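You operate a simulated robot arm through the tools that you are given. There is no shell and no other tool.

You run a simulated two-armed robot. Do the job below in one go: nothing can be reset, and whatever is moved stays where it is left.

Task
At the blue cabinet charge reservoir C to 6 bar, then vent A.
Fine: use two fills of A; reservoir F stays as it is.

It is judged by the outcome, as a careful person would: the job done as asked, and still so three seconds after it is handed in. It fails if anything else is knocked over, pushed out of place, dropped, spilled or broken.

Robot
Two 7-joint arms with fingered hands on one trunk that stands fixed in place. Base frame: the origin is at the foot of the trunk, x ahead of it, y to its left, z up; the work surface is at about z = 88. Lengths are in cm, angles in degrees, forces in N, time in s.
The left shoulder is at [6, 17.7, 82.5], the right one opposite. With the tool pointing down near the work surface each hand reaches from about 44 to 96 cm from the base axis, measured 20 degrees to its own side. Payload 4 kg a hand.
Tool frame (each hand has its own): the origin (TCP) lies between the finger pads and is the grasp point; the fingertips stand 3.7 cm ahead of it; z points along the fingers, y is the line along which they close. The gripper opens to 12.4 cm; its body begins 4.3 cm behind the TCP. The gripper is a hand of 3 fingers: y runs from the thumb to the fingers, the wrist lies at [-1.5, -10.8, -20.2] in the tool frame.
Orientation is that of the tool frame in the base frame, as [roll, pitch, yaw] about the fixed x, y, z axes, in that order (R = Rz(yaw) Ry(pitch) Rx(roll)). With the fingers straight down and the wrist toward the robot, the tool's x, y and z point along [0, 1, 0], [1, 0, 0] and [0, 0, -1] of the base frame.

Tools
- The arms move only by the tool play_rows. It takes "left_plan", "right_plan" or both (then of equal length, played together; a hand with none holds still); each is text: rows parted by semicolons, each of 6 numbers parted by spaces: the shift along the tool's x, y, z in units of 200 mm (1.0 is 200 mm), then the turn, a rotation vector about the tool's x, y, z in units of 45 degrees (1.0 is 45 degrees). In form: dx dy dz wx wy wz; .... A call has 1 to 20 rows; each row is the pose to reach, as a shift and turn from the pose commanded when the call began, along the tool's axes at that moment. A call with a number of a shift or a turn outside -1 to 1 is refused whole. Rows are played at 5 a second. More than 5 cm and 8.6 degrees between two rows, and nothing of the call is played. A pose out of reach is approached as far as the arm can. The call stops where the force on the tool passes 40 N (or 10 N more than at its start, if that is more) or the arm is blocked; 0.2 s more then pass. In this call time passes only in rows, and 0.2 s behind the last. It gives the time, the measured TCP pose, the force on the tool (base axes), the opening and the grip force at its end, in the units of the frame above (readings bear some noise), with the torque about the TCP (base axes, N m) and any sound that the robot's microphone picked up.
- Cameras (640 x 400 px; columns grow to the right, rows downward): "scene" is now at [5.21, -2.69, 150.22]; the picture's right is [-0.26, -0.97, 0.00], its down [-0.51, 0.14, -0.85] and it looks along [0.82, -0.22, -0.53] (base axes); focal length 325 px, centre (320, 200). "left" rides on the left gripper at [-6.4, -7.6, -13.7] in its tool frame; the picture's right is [-0.84, -0.26, 0.48], its down [0.48, -0.76, 0.43] and it looks along [0.26, 0.60, 0.76] (tool axes); focal length 256 px, centre (320, 200). "right" rides on the right gripper at [6.4, -7.6, -13.7] in its tool frame; the picture's right is [-0.84, 0.26, -0.48], its down [-0.48, -0.76, 0.43] and it looks along [-0.26, 0.60, 0.76] (tool axes); focal length 256 px, centre (320, 200). There is no depth. A picture from a camera that has moved, and an enlarged one, comes with that camera's place and axes in the base frame and with its lens. The place of the scene camera against the robot may be out by one fixed shift of up to 1.8 cm in any direction.
- grab_frame(camera): a new picture of that camera. It takes no simulated time.
- lift_body(by): slides the trunk up (or, below 0, down) by that many cm; the arms and the scene camera ride with it, the base frame stays. It gives what a move gives, with no picture.
- move_fingers(index, middle, thumb_bend, thumb_turn, hand): sets how far each is bent, from 0 (flat) to 1 (curled in); at 0.3 the hand is open as for a grip, at 0.7 the pads meet at the TCP. One left out holds its place. A second passes; each finger stops where it meets its share of the squeeze, and holds until it gets a number again. It is the only way to open and close the hand. It gives what a move gives, with no picture; readings hold the bend of each and the force on the fingers (four entries, about 0 where the hand has none), thumb and palm. thumb_turn goes from beside the hand (0) to across from the fingers (1), as for a grip.
- aim_head(pan, tilt): turns the head with the scene camera to pan (to the left, within 86 degrees either way) and tilt (down, from -29 to 69), counted from straight ahead of the robot. It gives what a move gives.
- inspect(camera, box): a new picture of the part [left, top, right, bottom] of that camera's present view, enlarged. It takes no simulated time.
- job_done(): hands the job in; it is judged then, once.

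Nothing tells you positions but the pictures and the camera data. Unless the task says otherwise, let go and move clear before handing in.

The tools are called after "Request:" as name(argument=value, ...) on one line, values as JSON. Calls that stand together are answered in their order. play_rows: Moves the arms, as the interface text tells. Its arguments: {"type":"object","properties":{"left_plan":{"type":"string"},"right_plan":{"type":"string"}},"required":[]} The other tools are called the same way: lift_body (by) moves the trunk up or down; move_fingers (index, middle, thumb_bend, thumb_turn, hand) moves the fingers one by one; aim_head (pan, tilt) turns the head that bears the scene camera; grab_frame (camera) takes a picture; inspect (camera, box) takes an enlarged picture of a part of a camera's view; job_done () hands the job in.

At the start:

```text
clock: 0.0
left_eef_pos: [59.96, -2.41, 122.67]
left_tcp_rot: [-180.0, 0.0, 90.0]
left_force: [0.4, -0.9, -0.2]
left_wrist_torque: [0.01, 0.01, 0.0]
left_gripper_width: 12.35
left_grip_force: 0.1
left_shape: jaw
left_bend: [0.3, 0.3, 0.3, 0.98]
left_finger forces: [0.0, 0.1, 0.1, 0.1, 0.1, 0.1]
right_eef_pos: [40.66, -40.0, 120.71]
right_tcp_rot: [180.0, 0.0, 89.9]
right_force: [0.1, -0.1, -0.1]
right_wrist_torque: [0.03, -0.06, 0.03]
right_gripper_width: 12.39
right_grip_force: 0.1
right_shape: jaw
right_bend: [0.3, 0.3, 0.3, 0.98]
right_finger forces: [0.0, 0.0, 0.0, 0.0, 0.0, 0.1]
trunk travel left (down, up): [-35.0, 24.0]
head pan, tilt (commanded): [-14.8, 32.0]
```

scene: 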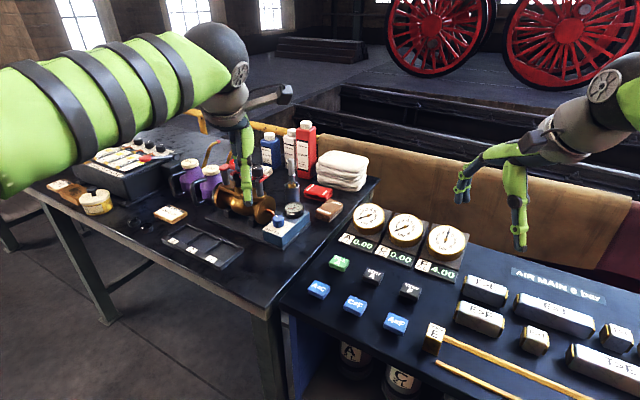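
right: 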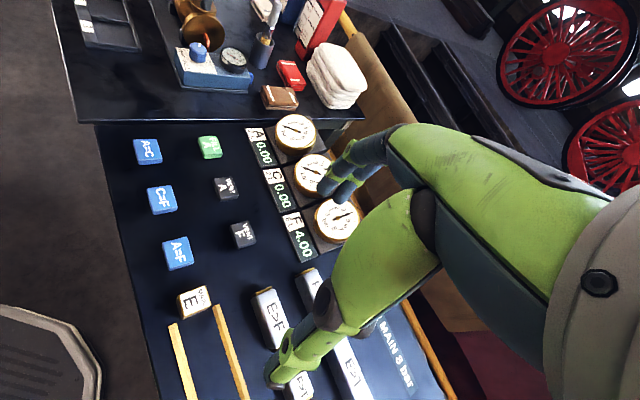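
left: 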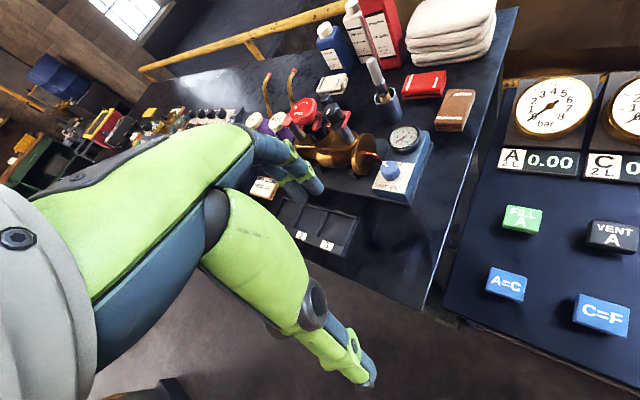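

I see the blue cabinet ahead to the right with gauges A, C, F, a green FILL A key, black VENT keys, blue equalise keys and a row of labelled blocks. I'll look closer before moving anything.

Request:
inspect(camera="scene", box=[280, 190, 480, 350])

Request:
inspect(camera="scene", box=[420, 240, 640, 400])

Request:
inspect(camera="right", box=[100, 100, 400, 300])

Request:
inspect(camera="scene", box=[300, 320, 480, 400])

```text
2.50 times, centred on (380, 270) of scene
camera zoom: at [5.21, -2.69, 150.22], right [-0.26, -0.97, 0.0], down [-0.51, 0.14, -0.85], along [0.82, -0.22, -0.53], focal length 813 px, centre (170, 25)
```

zoom: 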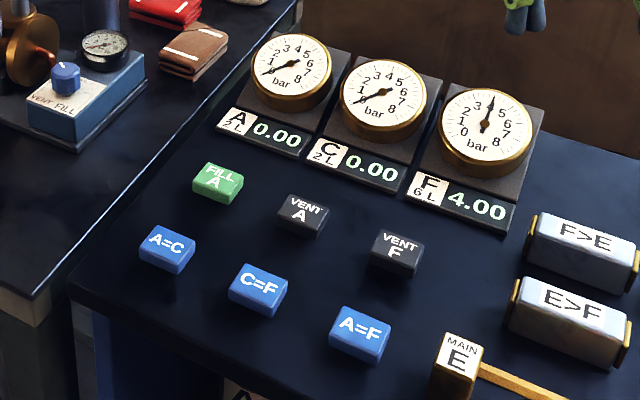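

```text
2.50 times, centred on (530, 320) of scene
camera zoom: at [5.21, -2.69, 150.22], right [-0.26, -0.97, 0.0], down [-0.51, 0.14, -0.85], along [0.82, -0.22, -0.53], focal length 813 px, centre (-205, -100)
```

zoom: 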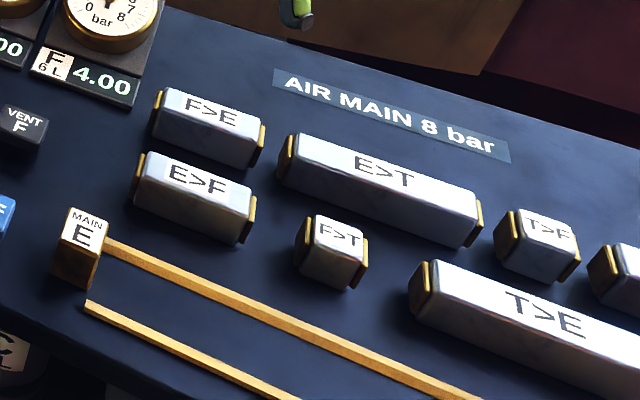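

```text
2.00 times, centred on (250, 200) of right
camera zoom: at [33.11, -33.63, 134.44], right [0.26, -0.84, 0.48], down [-0.76, -0.48, -0.43], along [0.6, -0.26, -0.76], focal length 512 px, centre (460, 200)
```

zoom: 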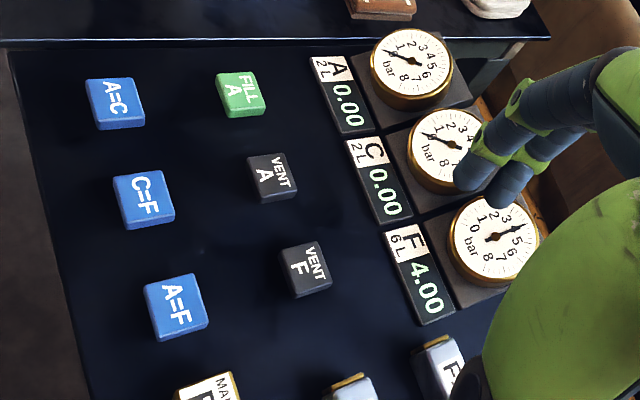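

```text
3.56 times, centred on (390, 360) of scene
camera zoom: at [5.21, -2.69, 150.22], right [-0.26, -0.97, 0.0], down [-0.51, 0.14, -0.85], along [0.82, -0.22, -0.53], focal length 1157 px, centre (71, -369)
```

zoom: 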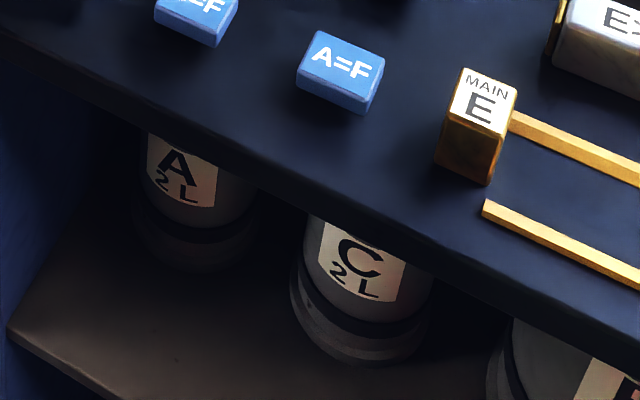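

Reservoirs A and C are 2 L each and the main is 8 bar, so FILL A, A=C, FILL A, A=C should bring C to 4 and then 6 bar, after which VENT A finishes it. The right part of the cabinet, with the MAIN slider, is cut off, so I'll turn the head to see the rest.

Request:
aim_head(pan=-45, tilt=40)

Request:
grab_frame(camera="scene")

```text
clock: 0.9
left_eef_pos: [59.98, -2.43, 122.64]
left_tcp_rot: [179.9, 0.0, 90.0]
left_force: [0.1, -0.9, 0.7]
left_wrist_torque: [-0.02, 0.03, 0.03]
left_gripper_width: 12.36
left_grip_force: 0.0
left_shape: jaw
left_bend: [0.3, 0.3, 0.3, 0.98]
left_finger forces: [0.0, 0.0, 0.0, 0.0, 0.0, 0.0]
right_eef_pos: [40.67, -39.94, 120.67]
right_tcp_rot: [179.9, 0.0, 90.1]
right_force: [-0.6, -0.3, -0.1]
right_wrist_torque: [0.01, -0.02, -0.01]
right_gripper_width: 12.36
right_grip_force: 0.1
right_shape: jaw
right_bend: [0.3, 0.3, 0.3, 0.98]
right_finger forces: [0.0, 0.0, 0.0, 0.1, 0.1, 0.1]
trunk travel left (down, up): [-35.0, 24.0]
head pan, tilt (commanded): [-45.0, 40.0]
```

```text
taken
camera scene: at [2.57, -6.41, 149.0], right [-0.71, -0.71, 0.0], down [-0.45, 0.45, -0.77], along [0.54, -0.54, -0.64], focal length 325 px, centre (320, 200)
```

scene: 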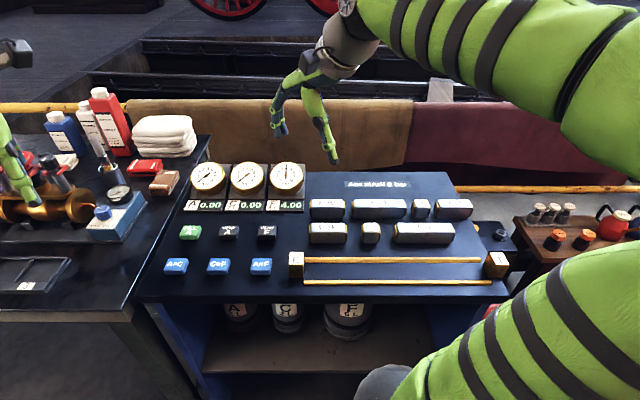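

Request:
inspect(camera="scene", box=[280, 170, 520, 320])

Request:
inspect(camera="scene", box=[140, 150, 380, 300])

Request:
inspect(camera="scene", box=[200, 280, 440, 400])

```text
2.67 times, centred on (400, 245) of scene
camera zoom: at [2.57, -6.41, 149.0], right [-0.71, -0.71, 0.0], down [-0.45, 0.45, -0.77], along [0.54, -0.54, -0.64], focal length 868 px, centre (107, 80)
```

zoom: 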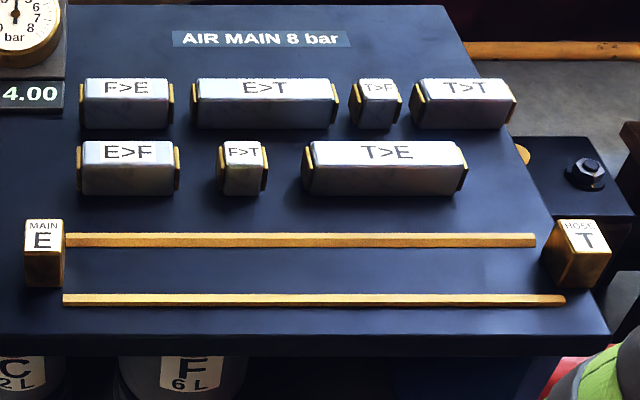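

```text
2.67 times, centred on (260, 225) of scene
camera zoom: at [2.57, -6.41, 149.0], right [-0.71, -0.71, 0.0], down [-0.45, 0.45, -0.77], along [0.54, -0.54, -0.64], focal length 868 px, centre (480, 133)
```

zoom: 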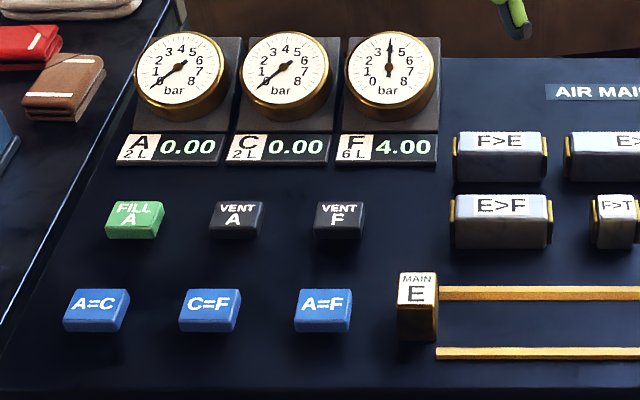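

```text
2.67 times, centred on (320, 340) of scene
camera zoom: at [2.57, -6.41, 149.0], right [-0.71, -0.71, 0.0], down [-0.45, 0.45, -0.77], along [0.54, -0.54, -0.64], focal length 868 px, centre (320, -173)
```

zoom: 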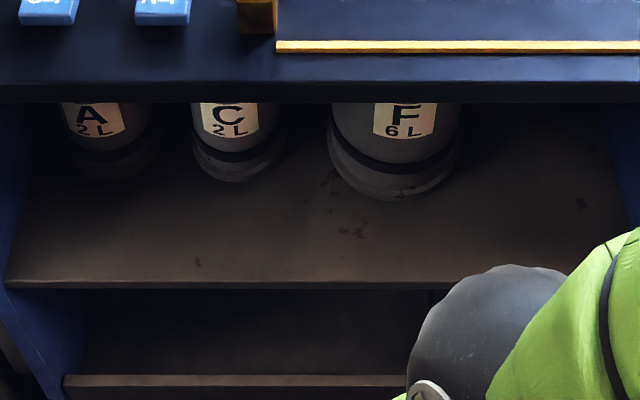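

The E/F/T adapters and the MAIN/HOSE blocks belong to another job, so I'll leave them alone. FILL A works out at about [65.5, -23, 91], VENT A at about [59, -30] and A=C at about [58, -16], all in the right arm's reach; first I'll shape the right hand so one finger can press.

Request:
move_fingers(hand="right", middle=1.0, index=0.55, thumb_bend=0.3)

Request:
grab_frame(camera="right")

Request:
grab_frame(camera="scene")

```text
clock: 1.9
left_eef_pos: [59.99, -2.33, 122.52]
left_tcp_rot: [-180.0, 0.0, 90.0]
left_force: [-0.1, 0.3, -0.5]
left_wrist_torque: [0.0, 0.01, -0.01]
left_gripper_width: 12.35
left_grip_force: 0.1
left_shape: jaw
left_bend: [0.3, 0.3, 0.3, 0.98]
left_finger forces: [0.0, 0.1, 0.1, 0.0, 0.0, 0.1]
right_eef_pos: [40.53, -39.97, 120.71]
right_tcp_rot: [179.9, 0.1, 90.0]
right_force: [0.7, 0.3, -0.4]
right_wrist_torque: [0.03, -0.01, -0.03]
right_gripper_width: 8.46
right_grip_force: 0.0
right_shape: fingers
right_bend: [0.55, 1.0, 0.3, 0.98]
right_finger forces: [0.0, 0.1, 0.1, 0.0, 0.1, 0.1]
trunk travel left (down, up): [-35.0, 24.0]
head pan, tilt (commanded): [-45.0, 40.0]
```

```text
taken
camera right: at [33.11, -33.63, 134.44], right [0.26, -0.84, 0.48], down [-0.76, -0.48, -0.43], along [0.6, -0.26, -0.76], focal length 256 px, centre (320, 200)
```

right: 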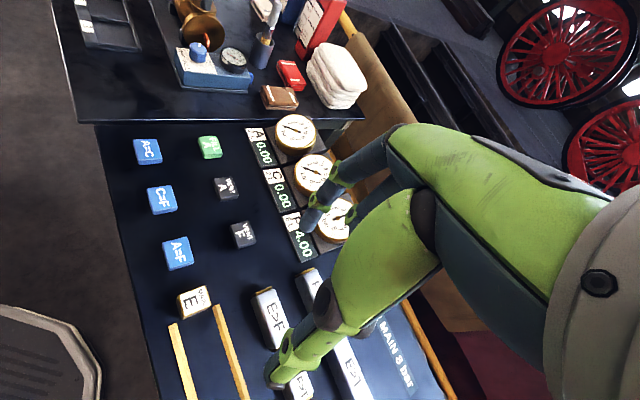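

```text
taken
camera scene: at [2.56, -6.42, 149.0], right [-0.71, -0.71, 0.0], down [-0.45, 0.45, -0.77], along [0.54, -0.54, -0.64], focal length 325 px, centre (320, 200)
```

scene: 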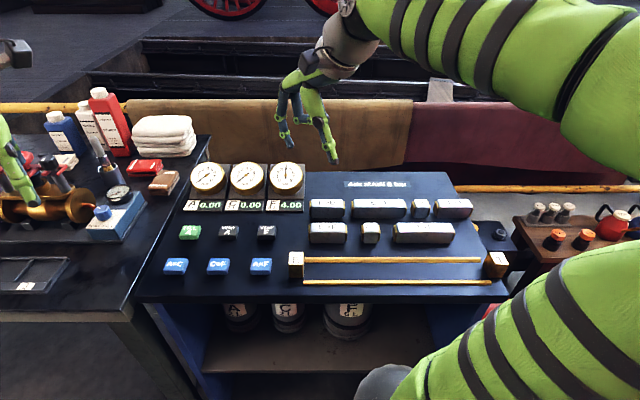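

Request:
inspect(camera="right", box=[220, 110, 460, 260])

Request:
inspect(camera="scene", box=[240, 30, 400, 180])

```text
2.67 times, centred on (340, 185) of right
camera zoom: at [33.11, -33.63, 134.44], right [0.26, -0.84, 0.48], down [-0.76, -0.48, -0.43], along [0.6, -0.26, -0.76], focal length 683 px, centre (267, 240)
```

zoom: 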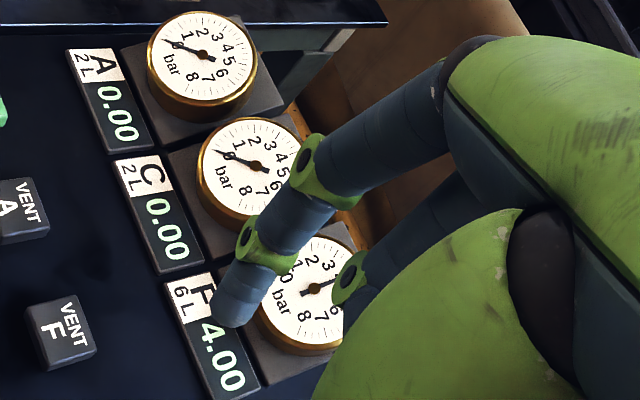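

```text
2.67 times, centred on (320, 105) of scene
camera zoom: at [2.56, -6.42, 149.0], right [-0.71, -0.71, 0.0], down [-0.45, 0.45, -0.77], along [0.54, -0.54, -0.64], focal length 868 px, centre (320, 453)
```

zoom: 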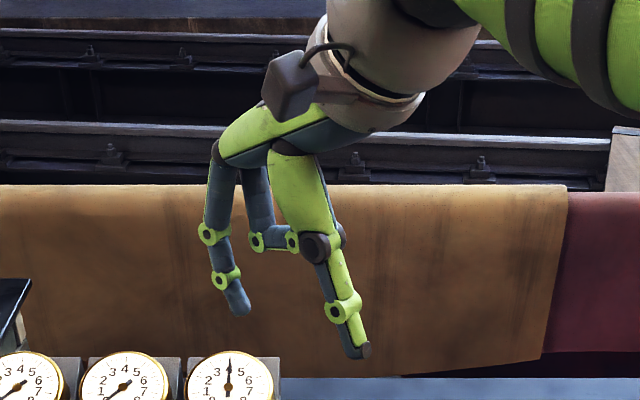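

Request:
move_fingers(hand="right", index=0.4, thumb_bend=1.0, thumb_turn=0.3)

Request:
inspect(camera="right", box=[220, 110, 540, 310])

Request:
inspect(camera="scene", box=[240, 30, 400, 180])

```text
clock: 3.0
left_eef_pos: [60.01, -2.4, 122.7]
left_tcp_rot: [180.0, -0.1, 89.9]
left_force: [0.0, -0.4, 0.0]
left_wrist_torque: [-0.03, 0.02, -0.03]
left_gripper_width: 12.38
left_grip_force: 0.0
left_shape: jaw
left_bend: [0.3, 0.3, 0.3, 0.98]
left_finger forces: [0.0, 0.0, 0.0, 0.0, 0.0, 0.1]
right_eef_pos: [40.78, -39.92, 120.63]
right_tcp_rot: [-180.0, 0.0, 89.9]
right_force: [0.3, 0.8, 0.5]
right_wrist_torque: [0.0, 0.0, 0.01]
right_gripper_width: 5.03
right_grip_force: 0.1
right_shape: fingers
right_bend: [0.4, 1.0, 1.0, 0.31]
right_finger forces: [0.0, 0.1, 0.1, 0.0, 0.1, 0.0]
trunk travel left (down, up): [-35.0, 24.0]
head pan, tilt (commanded): [-45.0, 40.0]
```

```text
2.00 times, centred on (380, 210) of right
camera zoom: at [33.11, -33.63, 134.44], right [0.26, -0.84, 0.48], down [-0.76, -0.48, -0.43], along [0.6, -0.26, -0.76], focal length 512 px, centre (200, 180)
```

zoom: 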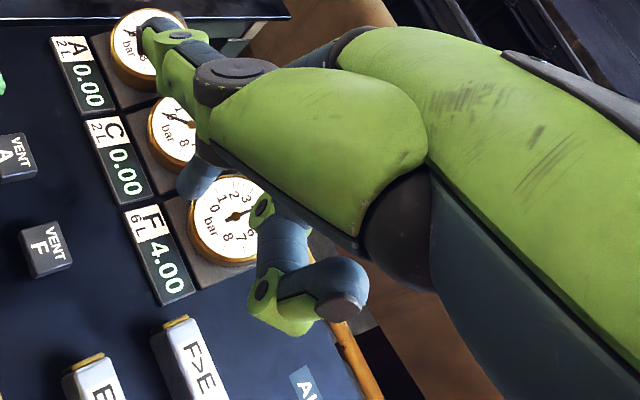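

```text
2.67 times, centred on (320, 105) of scene
camera zoom: at [2.56, -6.42, 149.0], right [-0.71, -0.71, 0.0], down [-0.45, 0.45, -0.77], along [0.54, -0.54, -0.64], focal length 868 px, centre (320, 453)
```

zoom: 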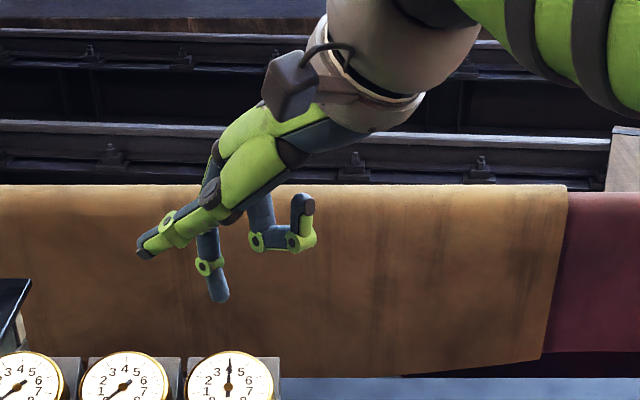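

Request:
move_fingers(hand="right", index=0.4, thumb_bend=1.0, thumb_turn=1.0)

Request:
inspect(camera="right", box=[220, 110, 540, 310])

Request:
inspect(camera="scene", box=[240, 30, 400, 180])

```text
clock: 4.0
left_eef_pos: [59.92, -2.48, 122.62]
left_tcp_rot: [-179.9, 0.0, 90.1]
left_force: [-0.1, 0.2, -0.1]
left_wrist_torque: [-0.01, 0.01, 0.0]
left_gripper_width: 12.35
left_grip_force: 0.1
left_shape: jaw
left_bend: [0.3, 0.3, 0.3, 0.98]
left_finger forces: [0.0, 0.1, 0.0, 0.1, 0.0, 0.1]
right_eef_pos: [40.79, -40.0, 120.71]
right_tcp_rot: [-179.9, 0.0, 90.0]
right_force: [0.1, 0.3, -0.2]
right_wrist_torque: [0.05, 0.03, 0.02]
right_gripper_width: 1.72
right_grip_force: 0.0
right_shape: fingers
right_bend: [0.39, 1.0, 1.0, 0.99]
right_finger forces: [0.1, 0.0, 0.0, 0.0, 0.1, 0.0]
trunk travel left (down, up): [-35.0, 24.0]
head pan, tilt (commanded): [-45.0, 40.0]
```

```text
2.00 times, centred on (380, 210) of right
camera zoom: at [33.11, -33.63, 134.44], right [0.26, -0.84, 0.48], down [-0.76, -0.48, -0.43], along [0.6, -0.26, -0.76], focal length 512 px, centre (200, 180)
```

zoom: 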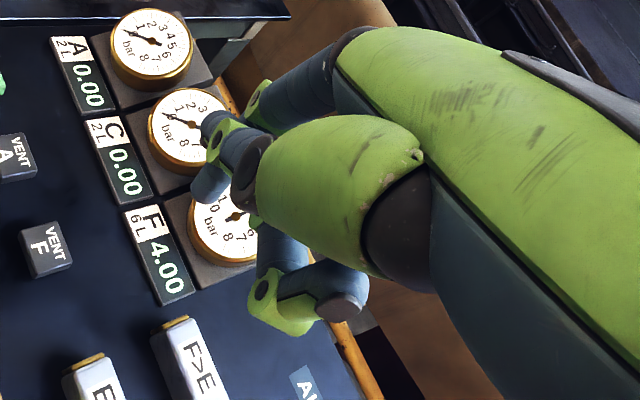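

```text
2.67 times, centred on (320, 105) of scene
camera zoom: at [2.56, -6.42, 149.0], right [-0.71, -0.71, 0.0], down [-0.45, 0.45, -0.77], along [0.54, -0.54, -0.64], focal length 868 px, centre (320, 453)
```

zoom: 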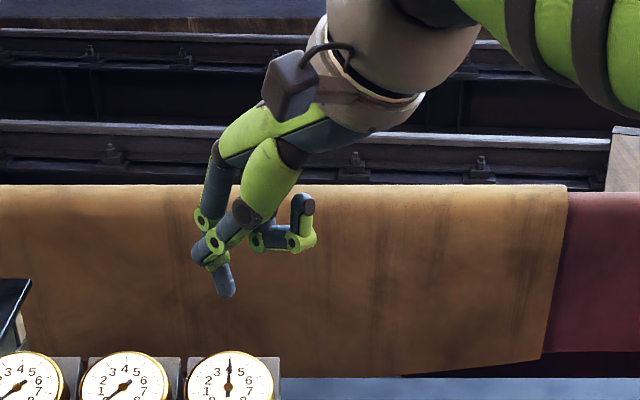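

The right index finger is now the lowest point of the hand, with its tip at about tool [0.3, 4.8, 3.1]. Next I'll draw the left arm back a little and bring the right hand above FILL A at a safe height.

Request:
play_rows(left_plan="0.05 0 -0.04 0 0 0; 0.1 0 -0.08 0 0 0; 0.15 0 -0.12 0 0 0; 0.2 0 -0.16 0 0 0; 0.25 0 -0.2 0 0 0; 0.3 0 -0.24 0 0 0; 0.35 0 -0.28 0 0 0; 0.4 0 -0.3 0 0 0", right_plan="0.1 0.125 0 0 0 0; 0.2 0.25 0 0 0 0; 0.31 0.375 0 0 0 0; 0.41 0.5 0 0 0 0; 0.515 0.625 0 0 0 0; 0.62 0.75 0 0 0 0; 0.72 0.875 0 0 0 0; 0.8275 0.995 0 0 0 0")

Request:
grab_frame(camera="scene")

Request:
grab_frame(camera="right")

Request:
grab_frame(camera="left")

```text
clock: 5.8
left_eef_pos: [60.09, 5.62, 128.63]
left_tcp_rot: [-180.0, -0.1, 90.0]
left_force: [0.7, 0.4, -0.2]
left_wrist_torque: [-0.01, 0.01, 0.01]
left_gripper_width: 12.33
left_grip_force: 0.1
left_shape: jaw
left_bend: [0.3, 0.3, 0.3, 0.98]
left_finger forces: [0.0, 0.0, 0.1, 0.0, 0.0, 0.0]
right_eef_pos: [60.77, -23.49, 120.63]
right_tcp_rot: [180.0, 0.0, 90.0]
right_force: [0.2, 0.6, -1.2]
right_wrist_torque: [0.03, -0.01, -0.02]
right_gripper_width: 1.71
right_grip_force: 0.1
right_shape: fingers
right_bend: [0.39, 1.0, 1.0, 0.99]
right_finger forces: [0.1, 0.0, 0.0, 0.1, 0.1, 0.1]
trunk travel left (down, up): [-35.0, 24.0]
head pan, tilt (commanded): [-45.0, 40.0]
```

```text
taken
camera scene: at [2.61, -6.38, 149.0], right [-0.71, -0.71, 0.0], down [-0.45, 0.45, -0.77], along [0.54, -0.54, -0.64], focal length 325 px, centre (320, 200)
```

scene: 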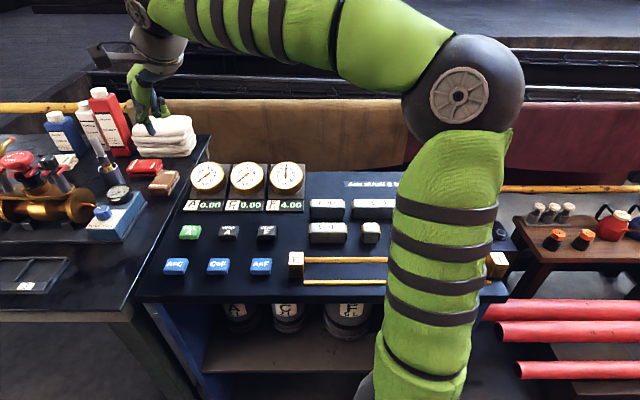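

```text
taken
camera right: at [53.19, -17.01, 134.34], right [0.26, -0.84, 0.48], down [-0.76, -0.48, -0.43], along [0.6, -0.26, -0.76], focal length 256 px, centre (320, 200)
```

right: 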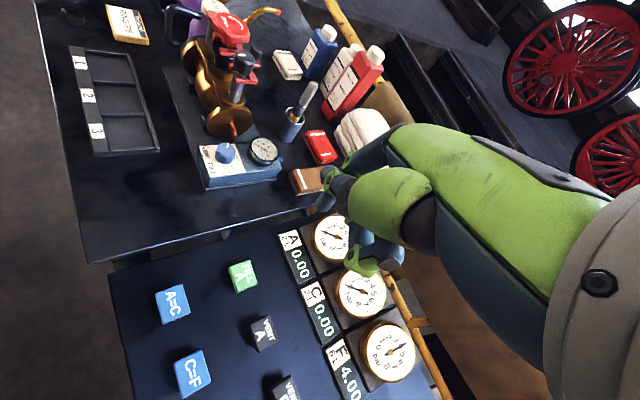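

```text
taken
camera left: at [52.44, -0.84, 142.16], right [-0.26, -0.84, -0.48], down [-0.76, 0.48, -0.43], along [0.6, 0.26, -0.76], focal length 256 px, centre (320, 200)
```

left: 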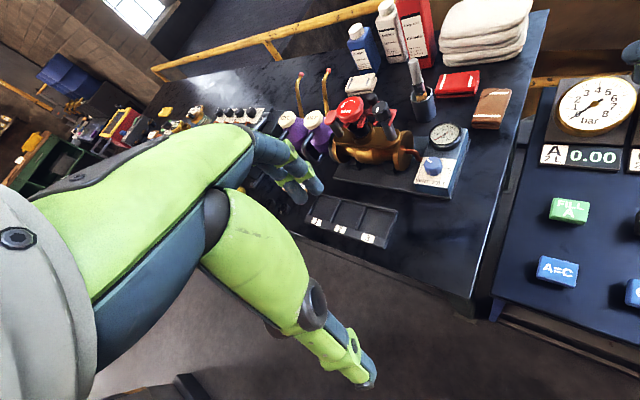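

Request:
inspect(camera="left", box=[500, 140, 640, 300])

Request:
inspect(camera="right", box=[130, 210, 370, 360])

Request:
inspect(camera="scene", box=[140, 150, 380, 300])

Request:
inspect(camera="scene", box=[90, 40, 250, 140])

```text
2.50 times, centred on (570, 220) of left
camera zoom: at [52.44, -0.84, 142.16], right [-0.26, -0.84, -0.48], down [-0.76, 0.48, -0.43], along [0.6, 0.26, -0.76], focal length 640 px, centre (-305, 150)
```

zoom: 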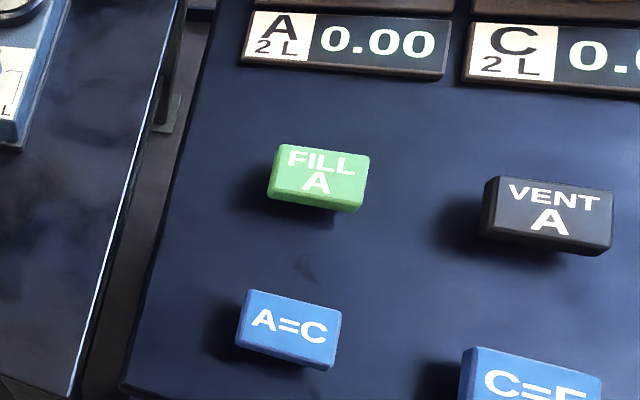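

```text
2.67 times, centred on (250, 285) of right
camera zoom: at [53.19, -17.01, 134.34], right [0.26, -0.84, 0.48], down [-0.76, -0.48, -0.43], along [0.6, -0.26, -0.76], focal length 683 px, centre (507, -27)
```

zoom: 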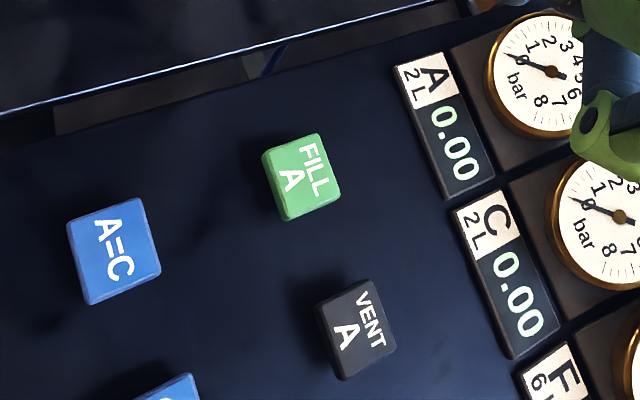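

```text
2.67 times, centred on (260, 225) of scene
camera zoom: at [2.61, -6.38, 149.0], right [-0.71, -0.71, 0.0], down [-0.45, 0.45, -0.77], along [0.54, -0.54, -0.64], focal length 868 px, centre (480, 133)
```

zoom: 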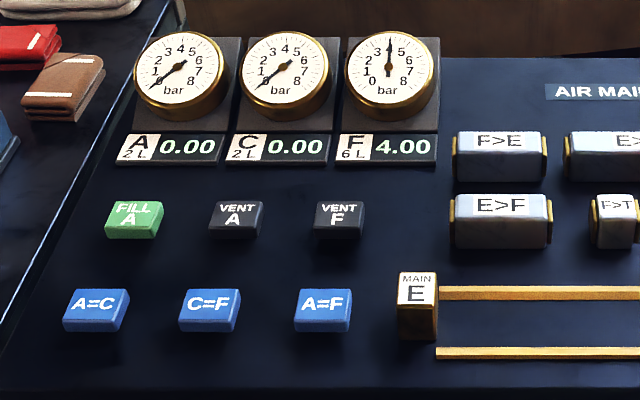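

```text
4.00 times, centred on (170, 90) of scene
camera zoom: at [2.61, -6.38, 149.0], right [-0.71, -0.71, 0.0], down [-0.45, 0.45, -0.77], along [0.54, -0.54, -0.64], focal length 1301 px, centre (920, 640)
```

zoom: 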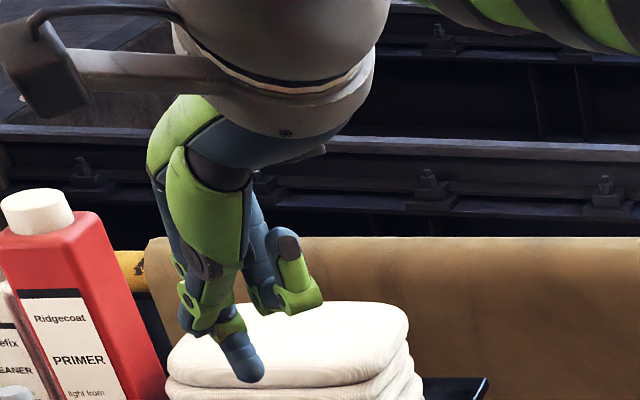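

The right fingertip is now over FILL A at a height of about 117. From both wrist cameras the key tops come out at FILL A [65.6, -23.2], A=C [58.3, -15.9] and VENT A [59.1, -30.1], at z about 91; I'll descend part way and check the alignment.

Request:
play_rows(right_plan="0 0 0.12 0 0 0; 0 0 0.24 0 0 0; 0 0 0.36 0 0 0; 0 0 0.48 0 0 0; 0 0 0.6 0 0 0; 0 0 0.72 0 0 0; 0 0 0.84 0 0 0; 0 0 0.95 0 0 0")

Request:
grab_frame(camera="scene")

Request:
inspect(camera="scene", box=[140, 120, 300, 280])

Request:
grab_frame(camera="right")

Request:
inspect(camera="left", box=[480, 100, 640, 300])

```text
clock: 7.5
left_eef_pos: [59.92, 5.59, 128.51]
left_tcp_rot: [-179.9, -0.1, 90.0]
left_force: [-0.9, 0.9, 0.4]
left_wrist_torque: [-0.02, -0.01, 0.0]
left_gripper_width: 12.36
left_grip_force: 0.0
left_shape: jaw
left_bend: [0.3, 0.3, 0.3, 0.98]
left_finger forces: [0.0, 0.0, 0.1, 0.0, 0.0, 0.1]
right_eef_pos: [60.57, -23.48, 101.83]
right_tcp_rot: [180.0, 0.0, 90.0]
right_force: [-0.3, 0.3, -0.4]
right_wrist_torque: [-0.01, -0.02, 0.03]
right_gripper_width: 1.7
right_grip_force: 0.1
right_shape: fingers
right_bend: [0.39, 1.0, 1.0, 0.99]
right_finger forces: [0.1, 0.0, 0.0, 0.0, 0.0, 0.0]
trunk travel left (down, up): [-35.0, 24.0]
head pan, tilt (commanded): [-45.0, 40.0]
```

```text
taken
camera scene: at [2.58, -6.42, 149.0], right [-0.71, -0.71, 0.0], down [-0.45, 0.45, -0.77], along [0.54, -0.54, -0.64], focal length 325 px, centre (320, 200)
```

scene: 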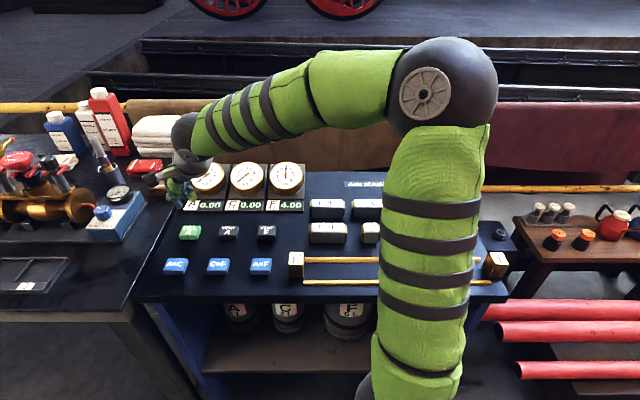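

```text
2.50 times, centred on (220, 200) of scene
camera zoom: at [2.58, -6.42, 149.0], right [-0.71, -0.71, 0.0], down [-0.45, 0.45, -0.77], along [0.54, -0.54, -0.64], focal length 813 px, centre (570, 200)
```

zoom: 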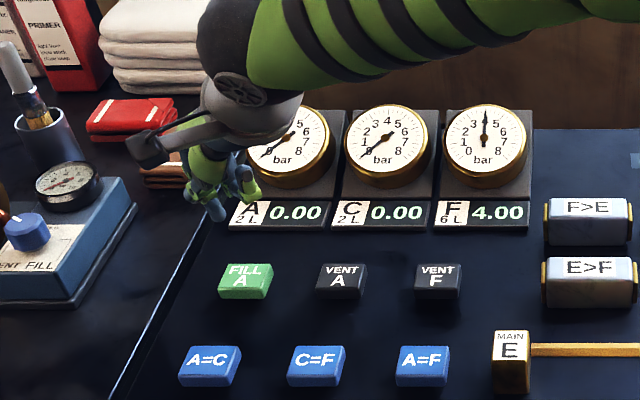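

```text
taken
camera right: at [53.01, -16.98, 115.52], right [0.26, -0.84, 0.48], down [-0.76, -0.48, -0.44], along [0.6, -0.26, -0.76], focal length 256 px, centre (320, 200)
```

right: 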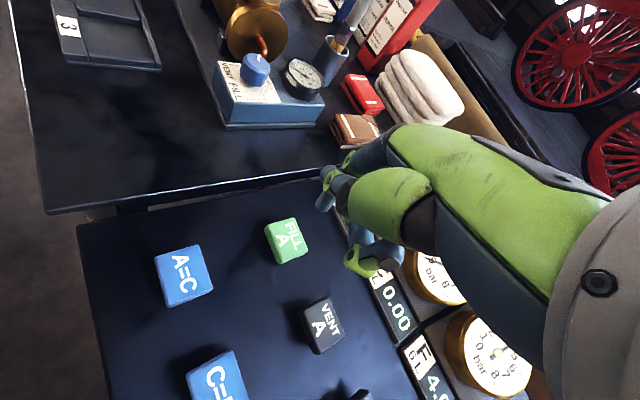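

```text
2.00 times, centred on (560, 200) of left
camera zoom: at [52.37, -0.9, 142.19], right [-0.26, -0.84, -0.48], down [-0.76, 0.48, -0.43], along [0.6, 0.26, -0.76], focal length 512 px, centre (-160, 200)
```

zoom: 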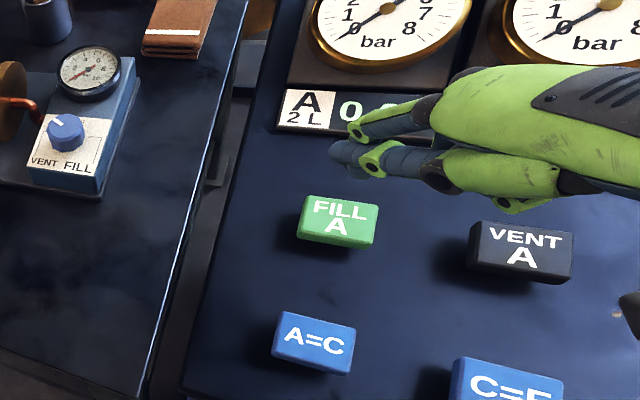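

Request:
inspect(camera="left", box=[550, 130, 630, 180])

Request:
inspect(camera="right", box=[260, 130, 420, 280])

Request:
inspect(camera="scene", box=[160, 160, 240, 250])

```text
8.00 times, centred on (590, 155) of left
camera zoom: at [52.37, -0.9, 142.19], right [-0.26, -0.84, -0.48], down [-0.76, 0.48, -0.43], along [0.6, 0.26, -0.76], focal length 2048 px, centre (-1840, 560)
```

zoom: 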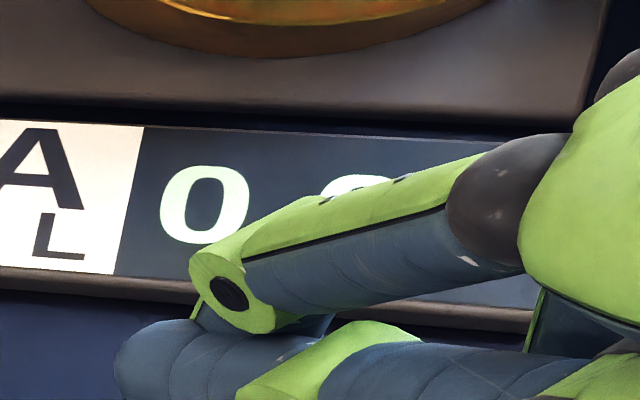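

```text
2.67 times, centred on (340, 205) of right
camera zoom: at [53.01, -16.98, 115.52], right [0.26, -0.84, 0.48], down [-0.76, -0.48, -0.44], along [0.6, -0.26, -0.76], focal length 683 px, centre (267, 187)
```

zoom: 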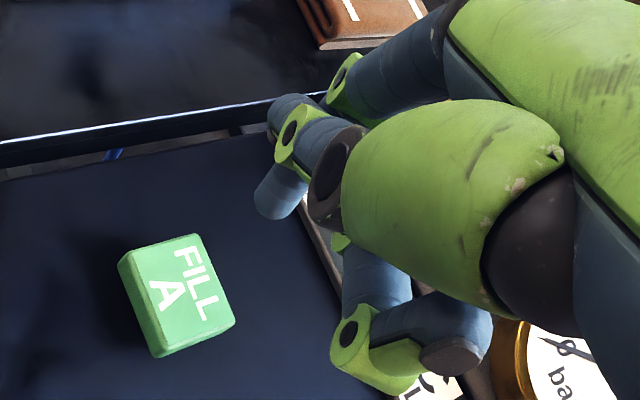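

```text
4.44 times, centred on (200, 205) of scene
camera zoom: at [2.58, -6.42, 149.0], right [-0.71, -0.71, 0.0], down [-0.45, 0.45, -0.77], along [0.54, -0.54, -0.64], focal length 1446 px, centre (853, 178)
```

zoom: 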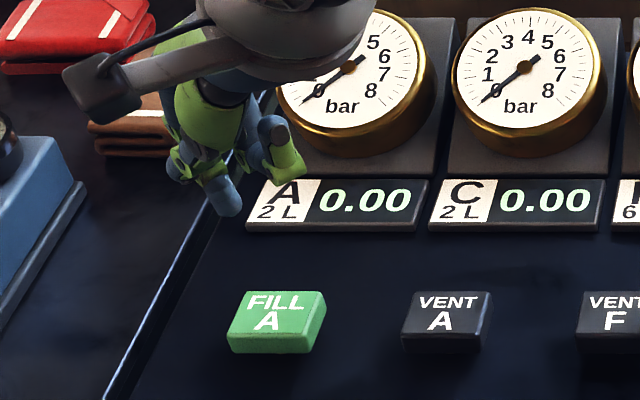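

Request:
inspect(camera="left", box=[540, 130, 640, 220])

```text
4.44 times, centred on (590, 175) of left
camera zoom: at [52.37, -0.9, 142.19], right [-0.26, -0.84, -0.48], down [-0.76, 0.48, -0.43], along [0.6, 0.26, -0.76], focal length 1138 px, centre (-880, 311)
```

zoom: 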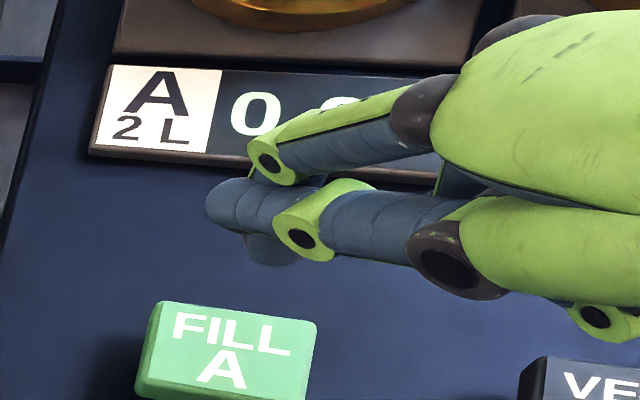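

The fingertip is at about [65.8, -23, 98.5], within a few millimetres of the centre of FILL A horizontally. I'll go down to just above the key now.

Request:
play_rows(right_plan="0 0 0.1 0 0 0; 0 0 0.2 0 0 0; 0 0 0.28 0 0 0; 0 0 0.32 0 0 0")

Request:
inspect(camera="left", box=[540, 130, 640, 220])

Request:
inspect(camera="right", box=[220, 130, 420, 280])

Request:
inspect(camera="scene", box=[150, 160, 270, 250])

```text
clock: 8.6
left_eef_pos: [60.14, 5.54, 128.52]
left_tcp_rot: [180.0, 0.0, 90.0]
left_force: [0.1, 1.5, -0.2]
left_wrist_torque: [0.0, 0.03, 0.0]
left_gripper_width: 12.36
left_grip_force: 0.1
left_shape: jaw
left_bend: [0.3, 0.3, 0.3, 0.98]
left_finger forces: [0.0, 0.0, 0.1, 0.1, 0.1, 0.0]
right_eef_pos: [60.69, -23.37, 95.19]
right_tcp_rot: [-180.0, 0.0, 90.0]
right_force: [-0.6, 0.3, -0.4]
right_wrist_torque: [0.02, -0.02, 0.01]
right_gripper_width: 1.7
right_grip_force: 0.0
right_shape: fingers
right_bend: [0.39, 1.0, 1.0, 0.99]
right_finger forces: [0.0, 0.0, 0.0, 0.1, 0.1, 0.0]
trunk travel left (down, up): [-35.0, 24.0]
head pan, tilt (commanded): [-45.0, 40.0]
```

```text
4.44 times, centred on (590, 175) of left
camera zoom: at [52.38, -0.9, 142.19], right [-0.26, -0.84, -0.48], down [-0.76, 0.48, -0.43], along [0.6, 0.26, -0.76], focal length 1138 px, centre (-880, 311)
```

zoom: 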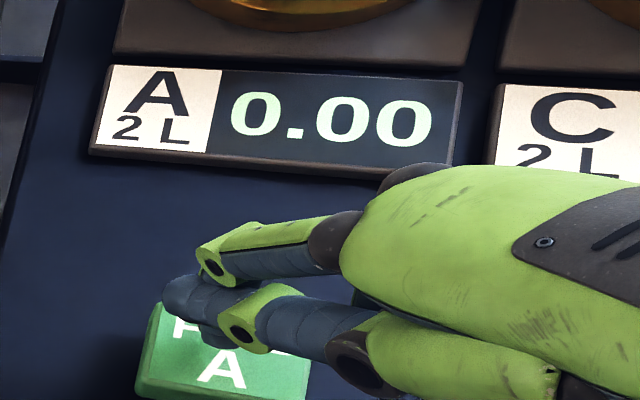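

```text
2.67 times, centred on (320, 205) of right
camera zoom: at [53.05, -17.07, 108.99], right [0.26, -0.84, 0.48], down [-0.76, -0.48, -0.43], along [0.6, -0.26, -0.76], focal length 683 px, centre (320, 187)
```

zoom: 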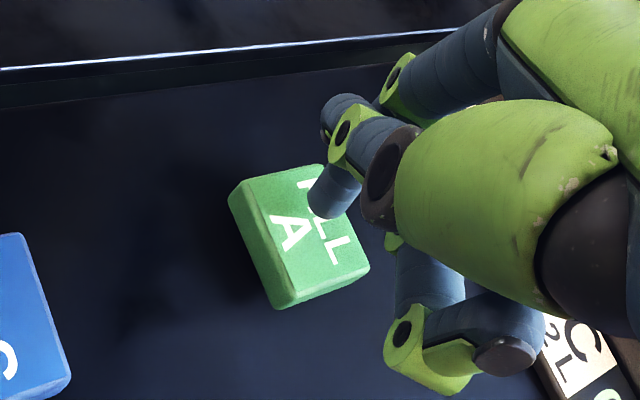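

```text
4.44 times, centred on (210, 205) of scene
camera zoom: at [2.58, -6.42, 149.0], right [-0.71, -0.71, 0.0], down [-0.45, 0.45, -0.77], along [0.54, -0.54, -0.64], focal length 1446 px, centre (809, 178)
```

zoom: 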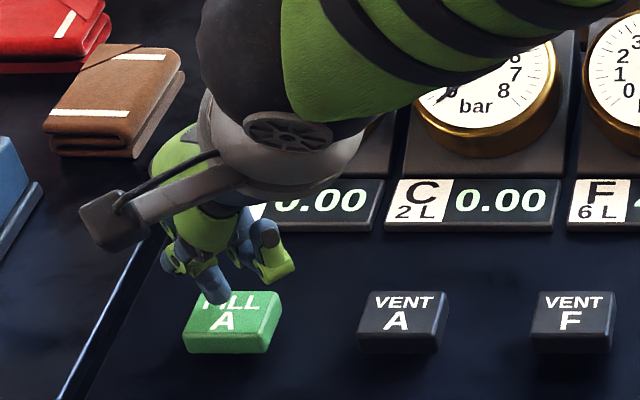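

The tip is about 1.3 cm above FILL A and still over the key. I'll nudge slightly to centre it and press down gently in small steps.

Request:
play_rows(right_plan="-0.015 -0.012 0.02 0 0 0; -0.02 -0.015 0.04 0 0 0; -0.02 -0.015 0.055 0 0 0; -0.02 -0.015 0.07 0 0 0; -0.02 -0.015 0.08 0 0 0")

Request:
inspect(camera="left", box=[540, 130, 640, 220])

Request:
inspect(camera="right", box=[220, 130, 420, 280])

Request:
inspect(camera="scene", box=[150, 160, 270, 250])

```text
clock: 9.8
left_eef_pos: [60.0, 5.62, 128.63]
left_tcp_rot: [180.0, 0.0, 89.9]
left_force: [0.4, 0.0, 0.4]
left_wrist_torque: [0.01, 0.02, 0.0]
left_gripper_width: 12.36
left_grip_force: 0.0
left_shape: jaw
left_bend: [0.3, 0.3, 0.3, 0.98]
left_finger forces: [0.0, 0.0, 0.0, 0.0, 0.1, 0.0]
right_eef_pos: [60.22, -23.85, 93.8]
right_tcp_rot: [179.8, 0.1, 89.9]
right_force: [0.3, -1.3, 10.7]
right_wrist_torque: [0.02, -0.59, -0.08]
right_gripper_width: 1.71
right_grip_force: 5.5
right_shape: fingers
right_bend: [0.39, 1.0, 1.0, 0.99]
right_finger forces: [10.7, 0.0, 0.0, 0.0, 0.1, 0.0]
trunk travel left (down, up): [-35.0, 24.0]
head pan, tilt (commanded): [-45.0, 40.0]
heard: click
```

```text
4.44 times, centred on (590, 175) of left
camera zoom: at [52.28, -0.89, 142.24], right [-0.26, -0.84, -0.48], down [-0.76, 0.48, -0.44], along [0.6, 0.26, -0.76], focal length 1138 px, centre (-880, 311)
```

zoom: 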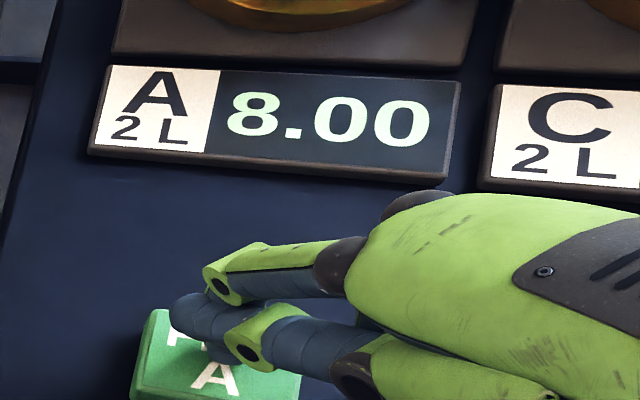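

```text
2.67 times, centred on (320, 205) of right
camera zoom: at [52.7, -17.42, 107.57], right [0.26, -0.84, 0.48], down [-0.76, -0.48, -0.44], along [0.6, -0.25, -0.76], focal length 683 px, centre (320, 187)
```

zoom: 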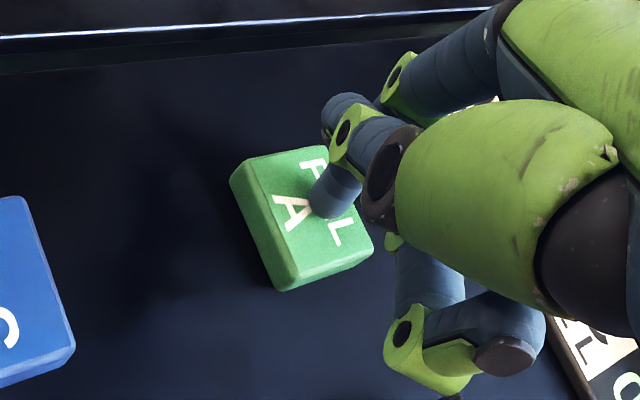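

```text
4.44 times, centred on (210, 205) of scene
camera zoom: at [2.48, -6.4, 149.02], right [-0.71, -0.71, 0.0], down [-0.45, 0.45, -0.77], along [0.54, -0.54, -0.64], focal length 1446 px, centre (809, 178)
```

zoom: 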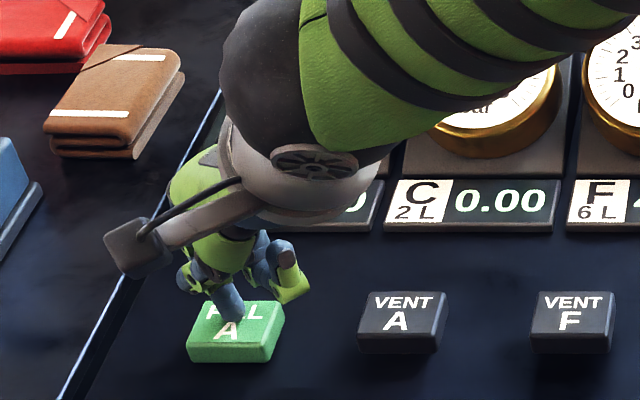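

FILL A clicked and A reads 8.00 bar. I'll lift off and move over to A=C.

Request:
play_rows(right_plan="0 0 -0.1 0 0 0; 0 0 -0.2 0 0 0; 0 0 -0.26 0 0 0; 0.09 -0.09 -0.26 0 0 0; 0.18 -0.18 -0.26 0 0 0; 0.275 -0.275 -0.26 0 0 0; 0.3675 -0.365 -0.26 0 0 0; 0.3675 -0.365 -0.2 0 0 0")

Request:
inspect(camera="left", box=[520, 150, 640, 300])

Request:
inspect(camera="right", box=[220, 130, 420, 280])

Request:
inspect(camera="scene", box=[140, 180, 300, 290])

Request:
grab_frame(camera="scene")

```text
clock: 11.6
left_eef_pos: [60.05, 5.48, 128.61]
left_tcp_rot: [180.0, -0.1, 90.0]
left_force: [-0.2, -0.1, 1.1]
left_wrist_torque: [-0.03, 0.0, 0.0]
left_gripper_width: 12.39
left_grip_force: 0.0
left_shape: jaw
left_bend: [0.3, 0.3, 0.3, 0.98]
left_finger forces: [0.0, 0.0, 0.1, 0.0, 0.0, 0.1]
right_eef_pos: [52.86, -16.59, 97.71]
right_tcp_rot: [-179.9, 0.1, 90.1]
right_force: [0.2, 0.5, 0.3]
right_wrist_torque: [0.01, -0.02, 0.02]
right_gripper_width: 1.7
right_grip_force: 0.1
right_shape: fingers
right_bend: [0.39, 1.0, 1.0, 0.99]
right_finger forces: [0.0, 0.0, 0.0, 0.1, 0.0, 0.1]
trunk travel left (down, up): [-35.0, 24.0]
head pan, tilt (commanded): [-45.0, 40.0]
```

```text
2.67 times, centred on (580, 225) of left
camera zoom: at [52.38, -0.9, 142.18], right [-0.26, -0.84, -0.48], down [-0.76, 0.48, -0.43], along [0.6, 0.26, -0.76], focal length 683 px, centre (-373, 133)
```

zoom: 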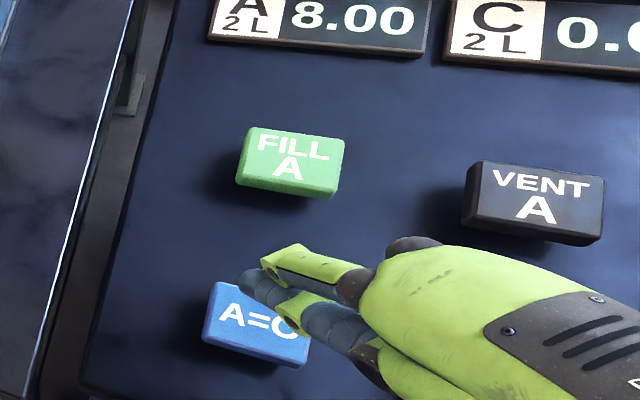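

```text
2.67 times, centred on (320, 205) of right
camera zoom: at [45.34, -10.13, 111.45], right [0.26, -0.84, 0.48], down [-0.76, -0.48, -0.43], along [0.6, -0.26, -0.76], focal length 683 px, centre (320, 187)
```

zoom: 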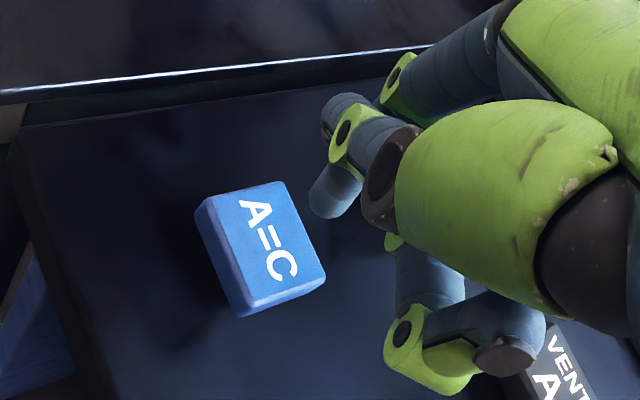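

```text
3.64 times, centred on (220, 235) of scene
camera zoom: at [2.58, -6.42, 149.0], right [-0.71, -0.71, 0.0], down [-0.45, 0.45, -0.77], along [0.54, -0.54, -0.64], focal length 1183 px, centre (684, 73)
```

zoom: 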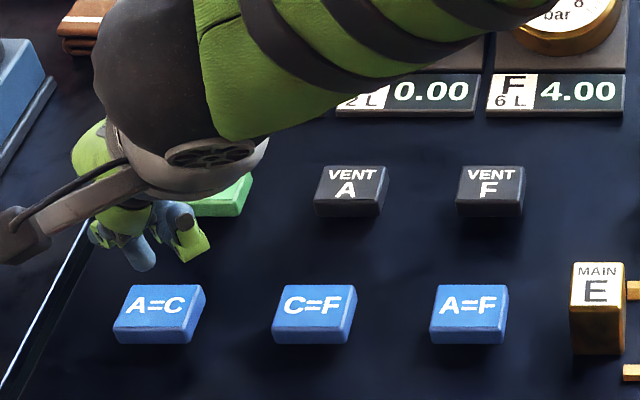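

```text
taken
camera scene: at [2.58, -6.42, 149.0], right [-0.71, -0.71, 0.0], down [-0.45, 0.45, -0.77], along [0.54, -0.54, -0.64], focal length 325 px, centre (320, 200)
```

scene: 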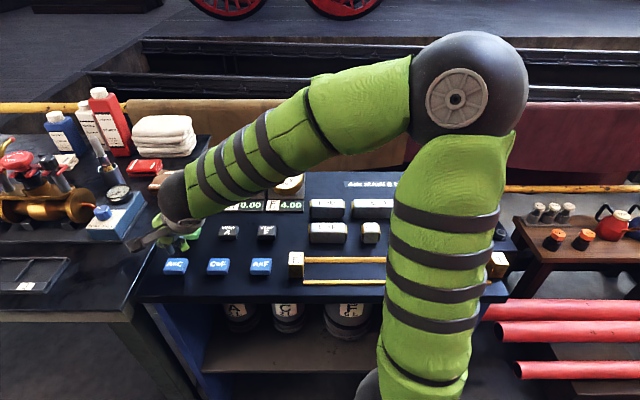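

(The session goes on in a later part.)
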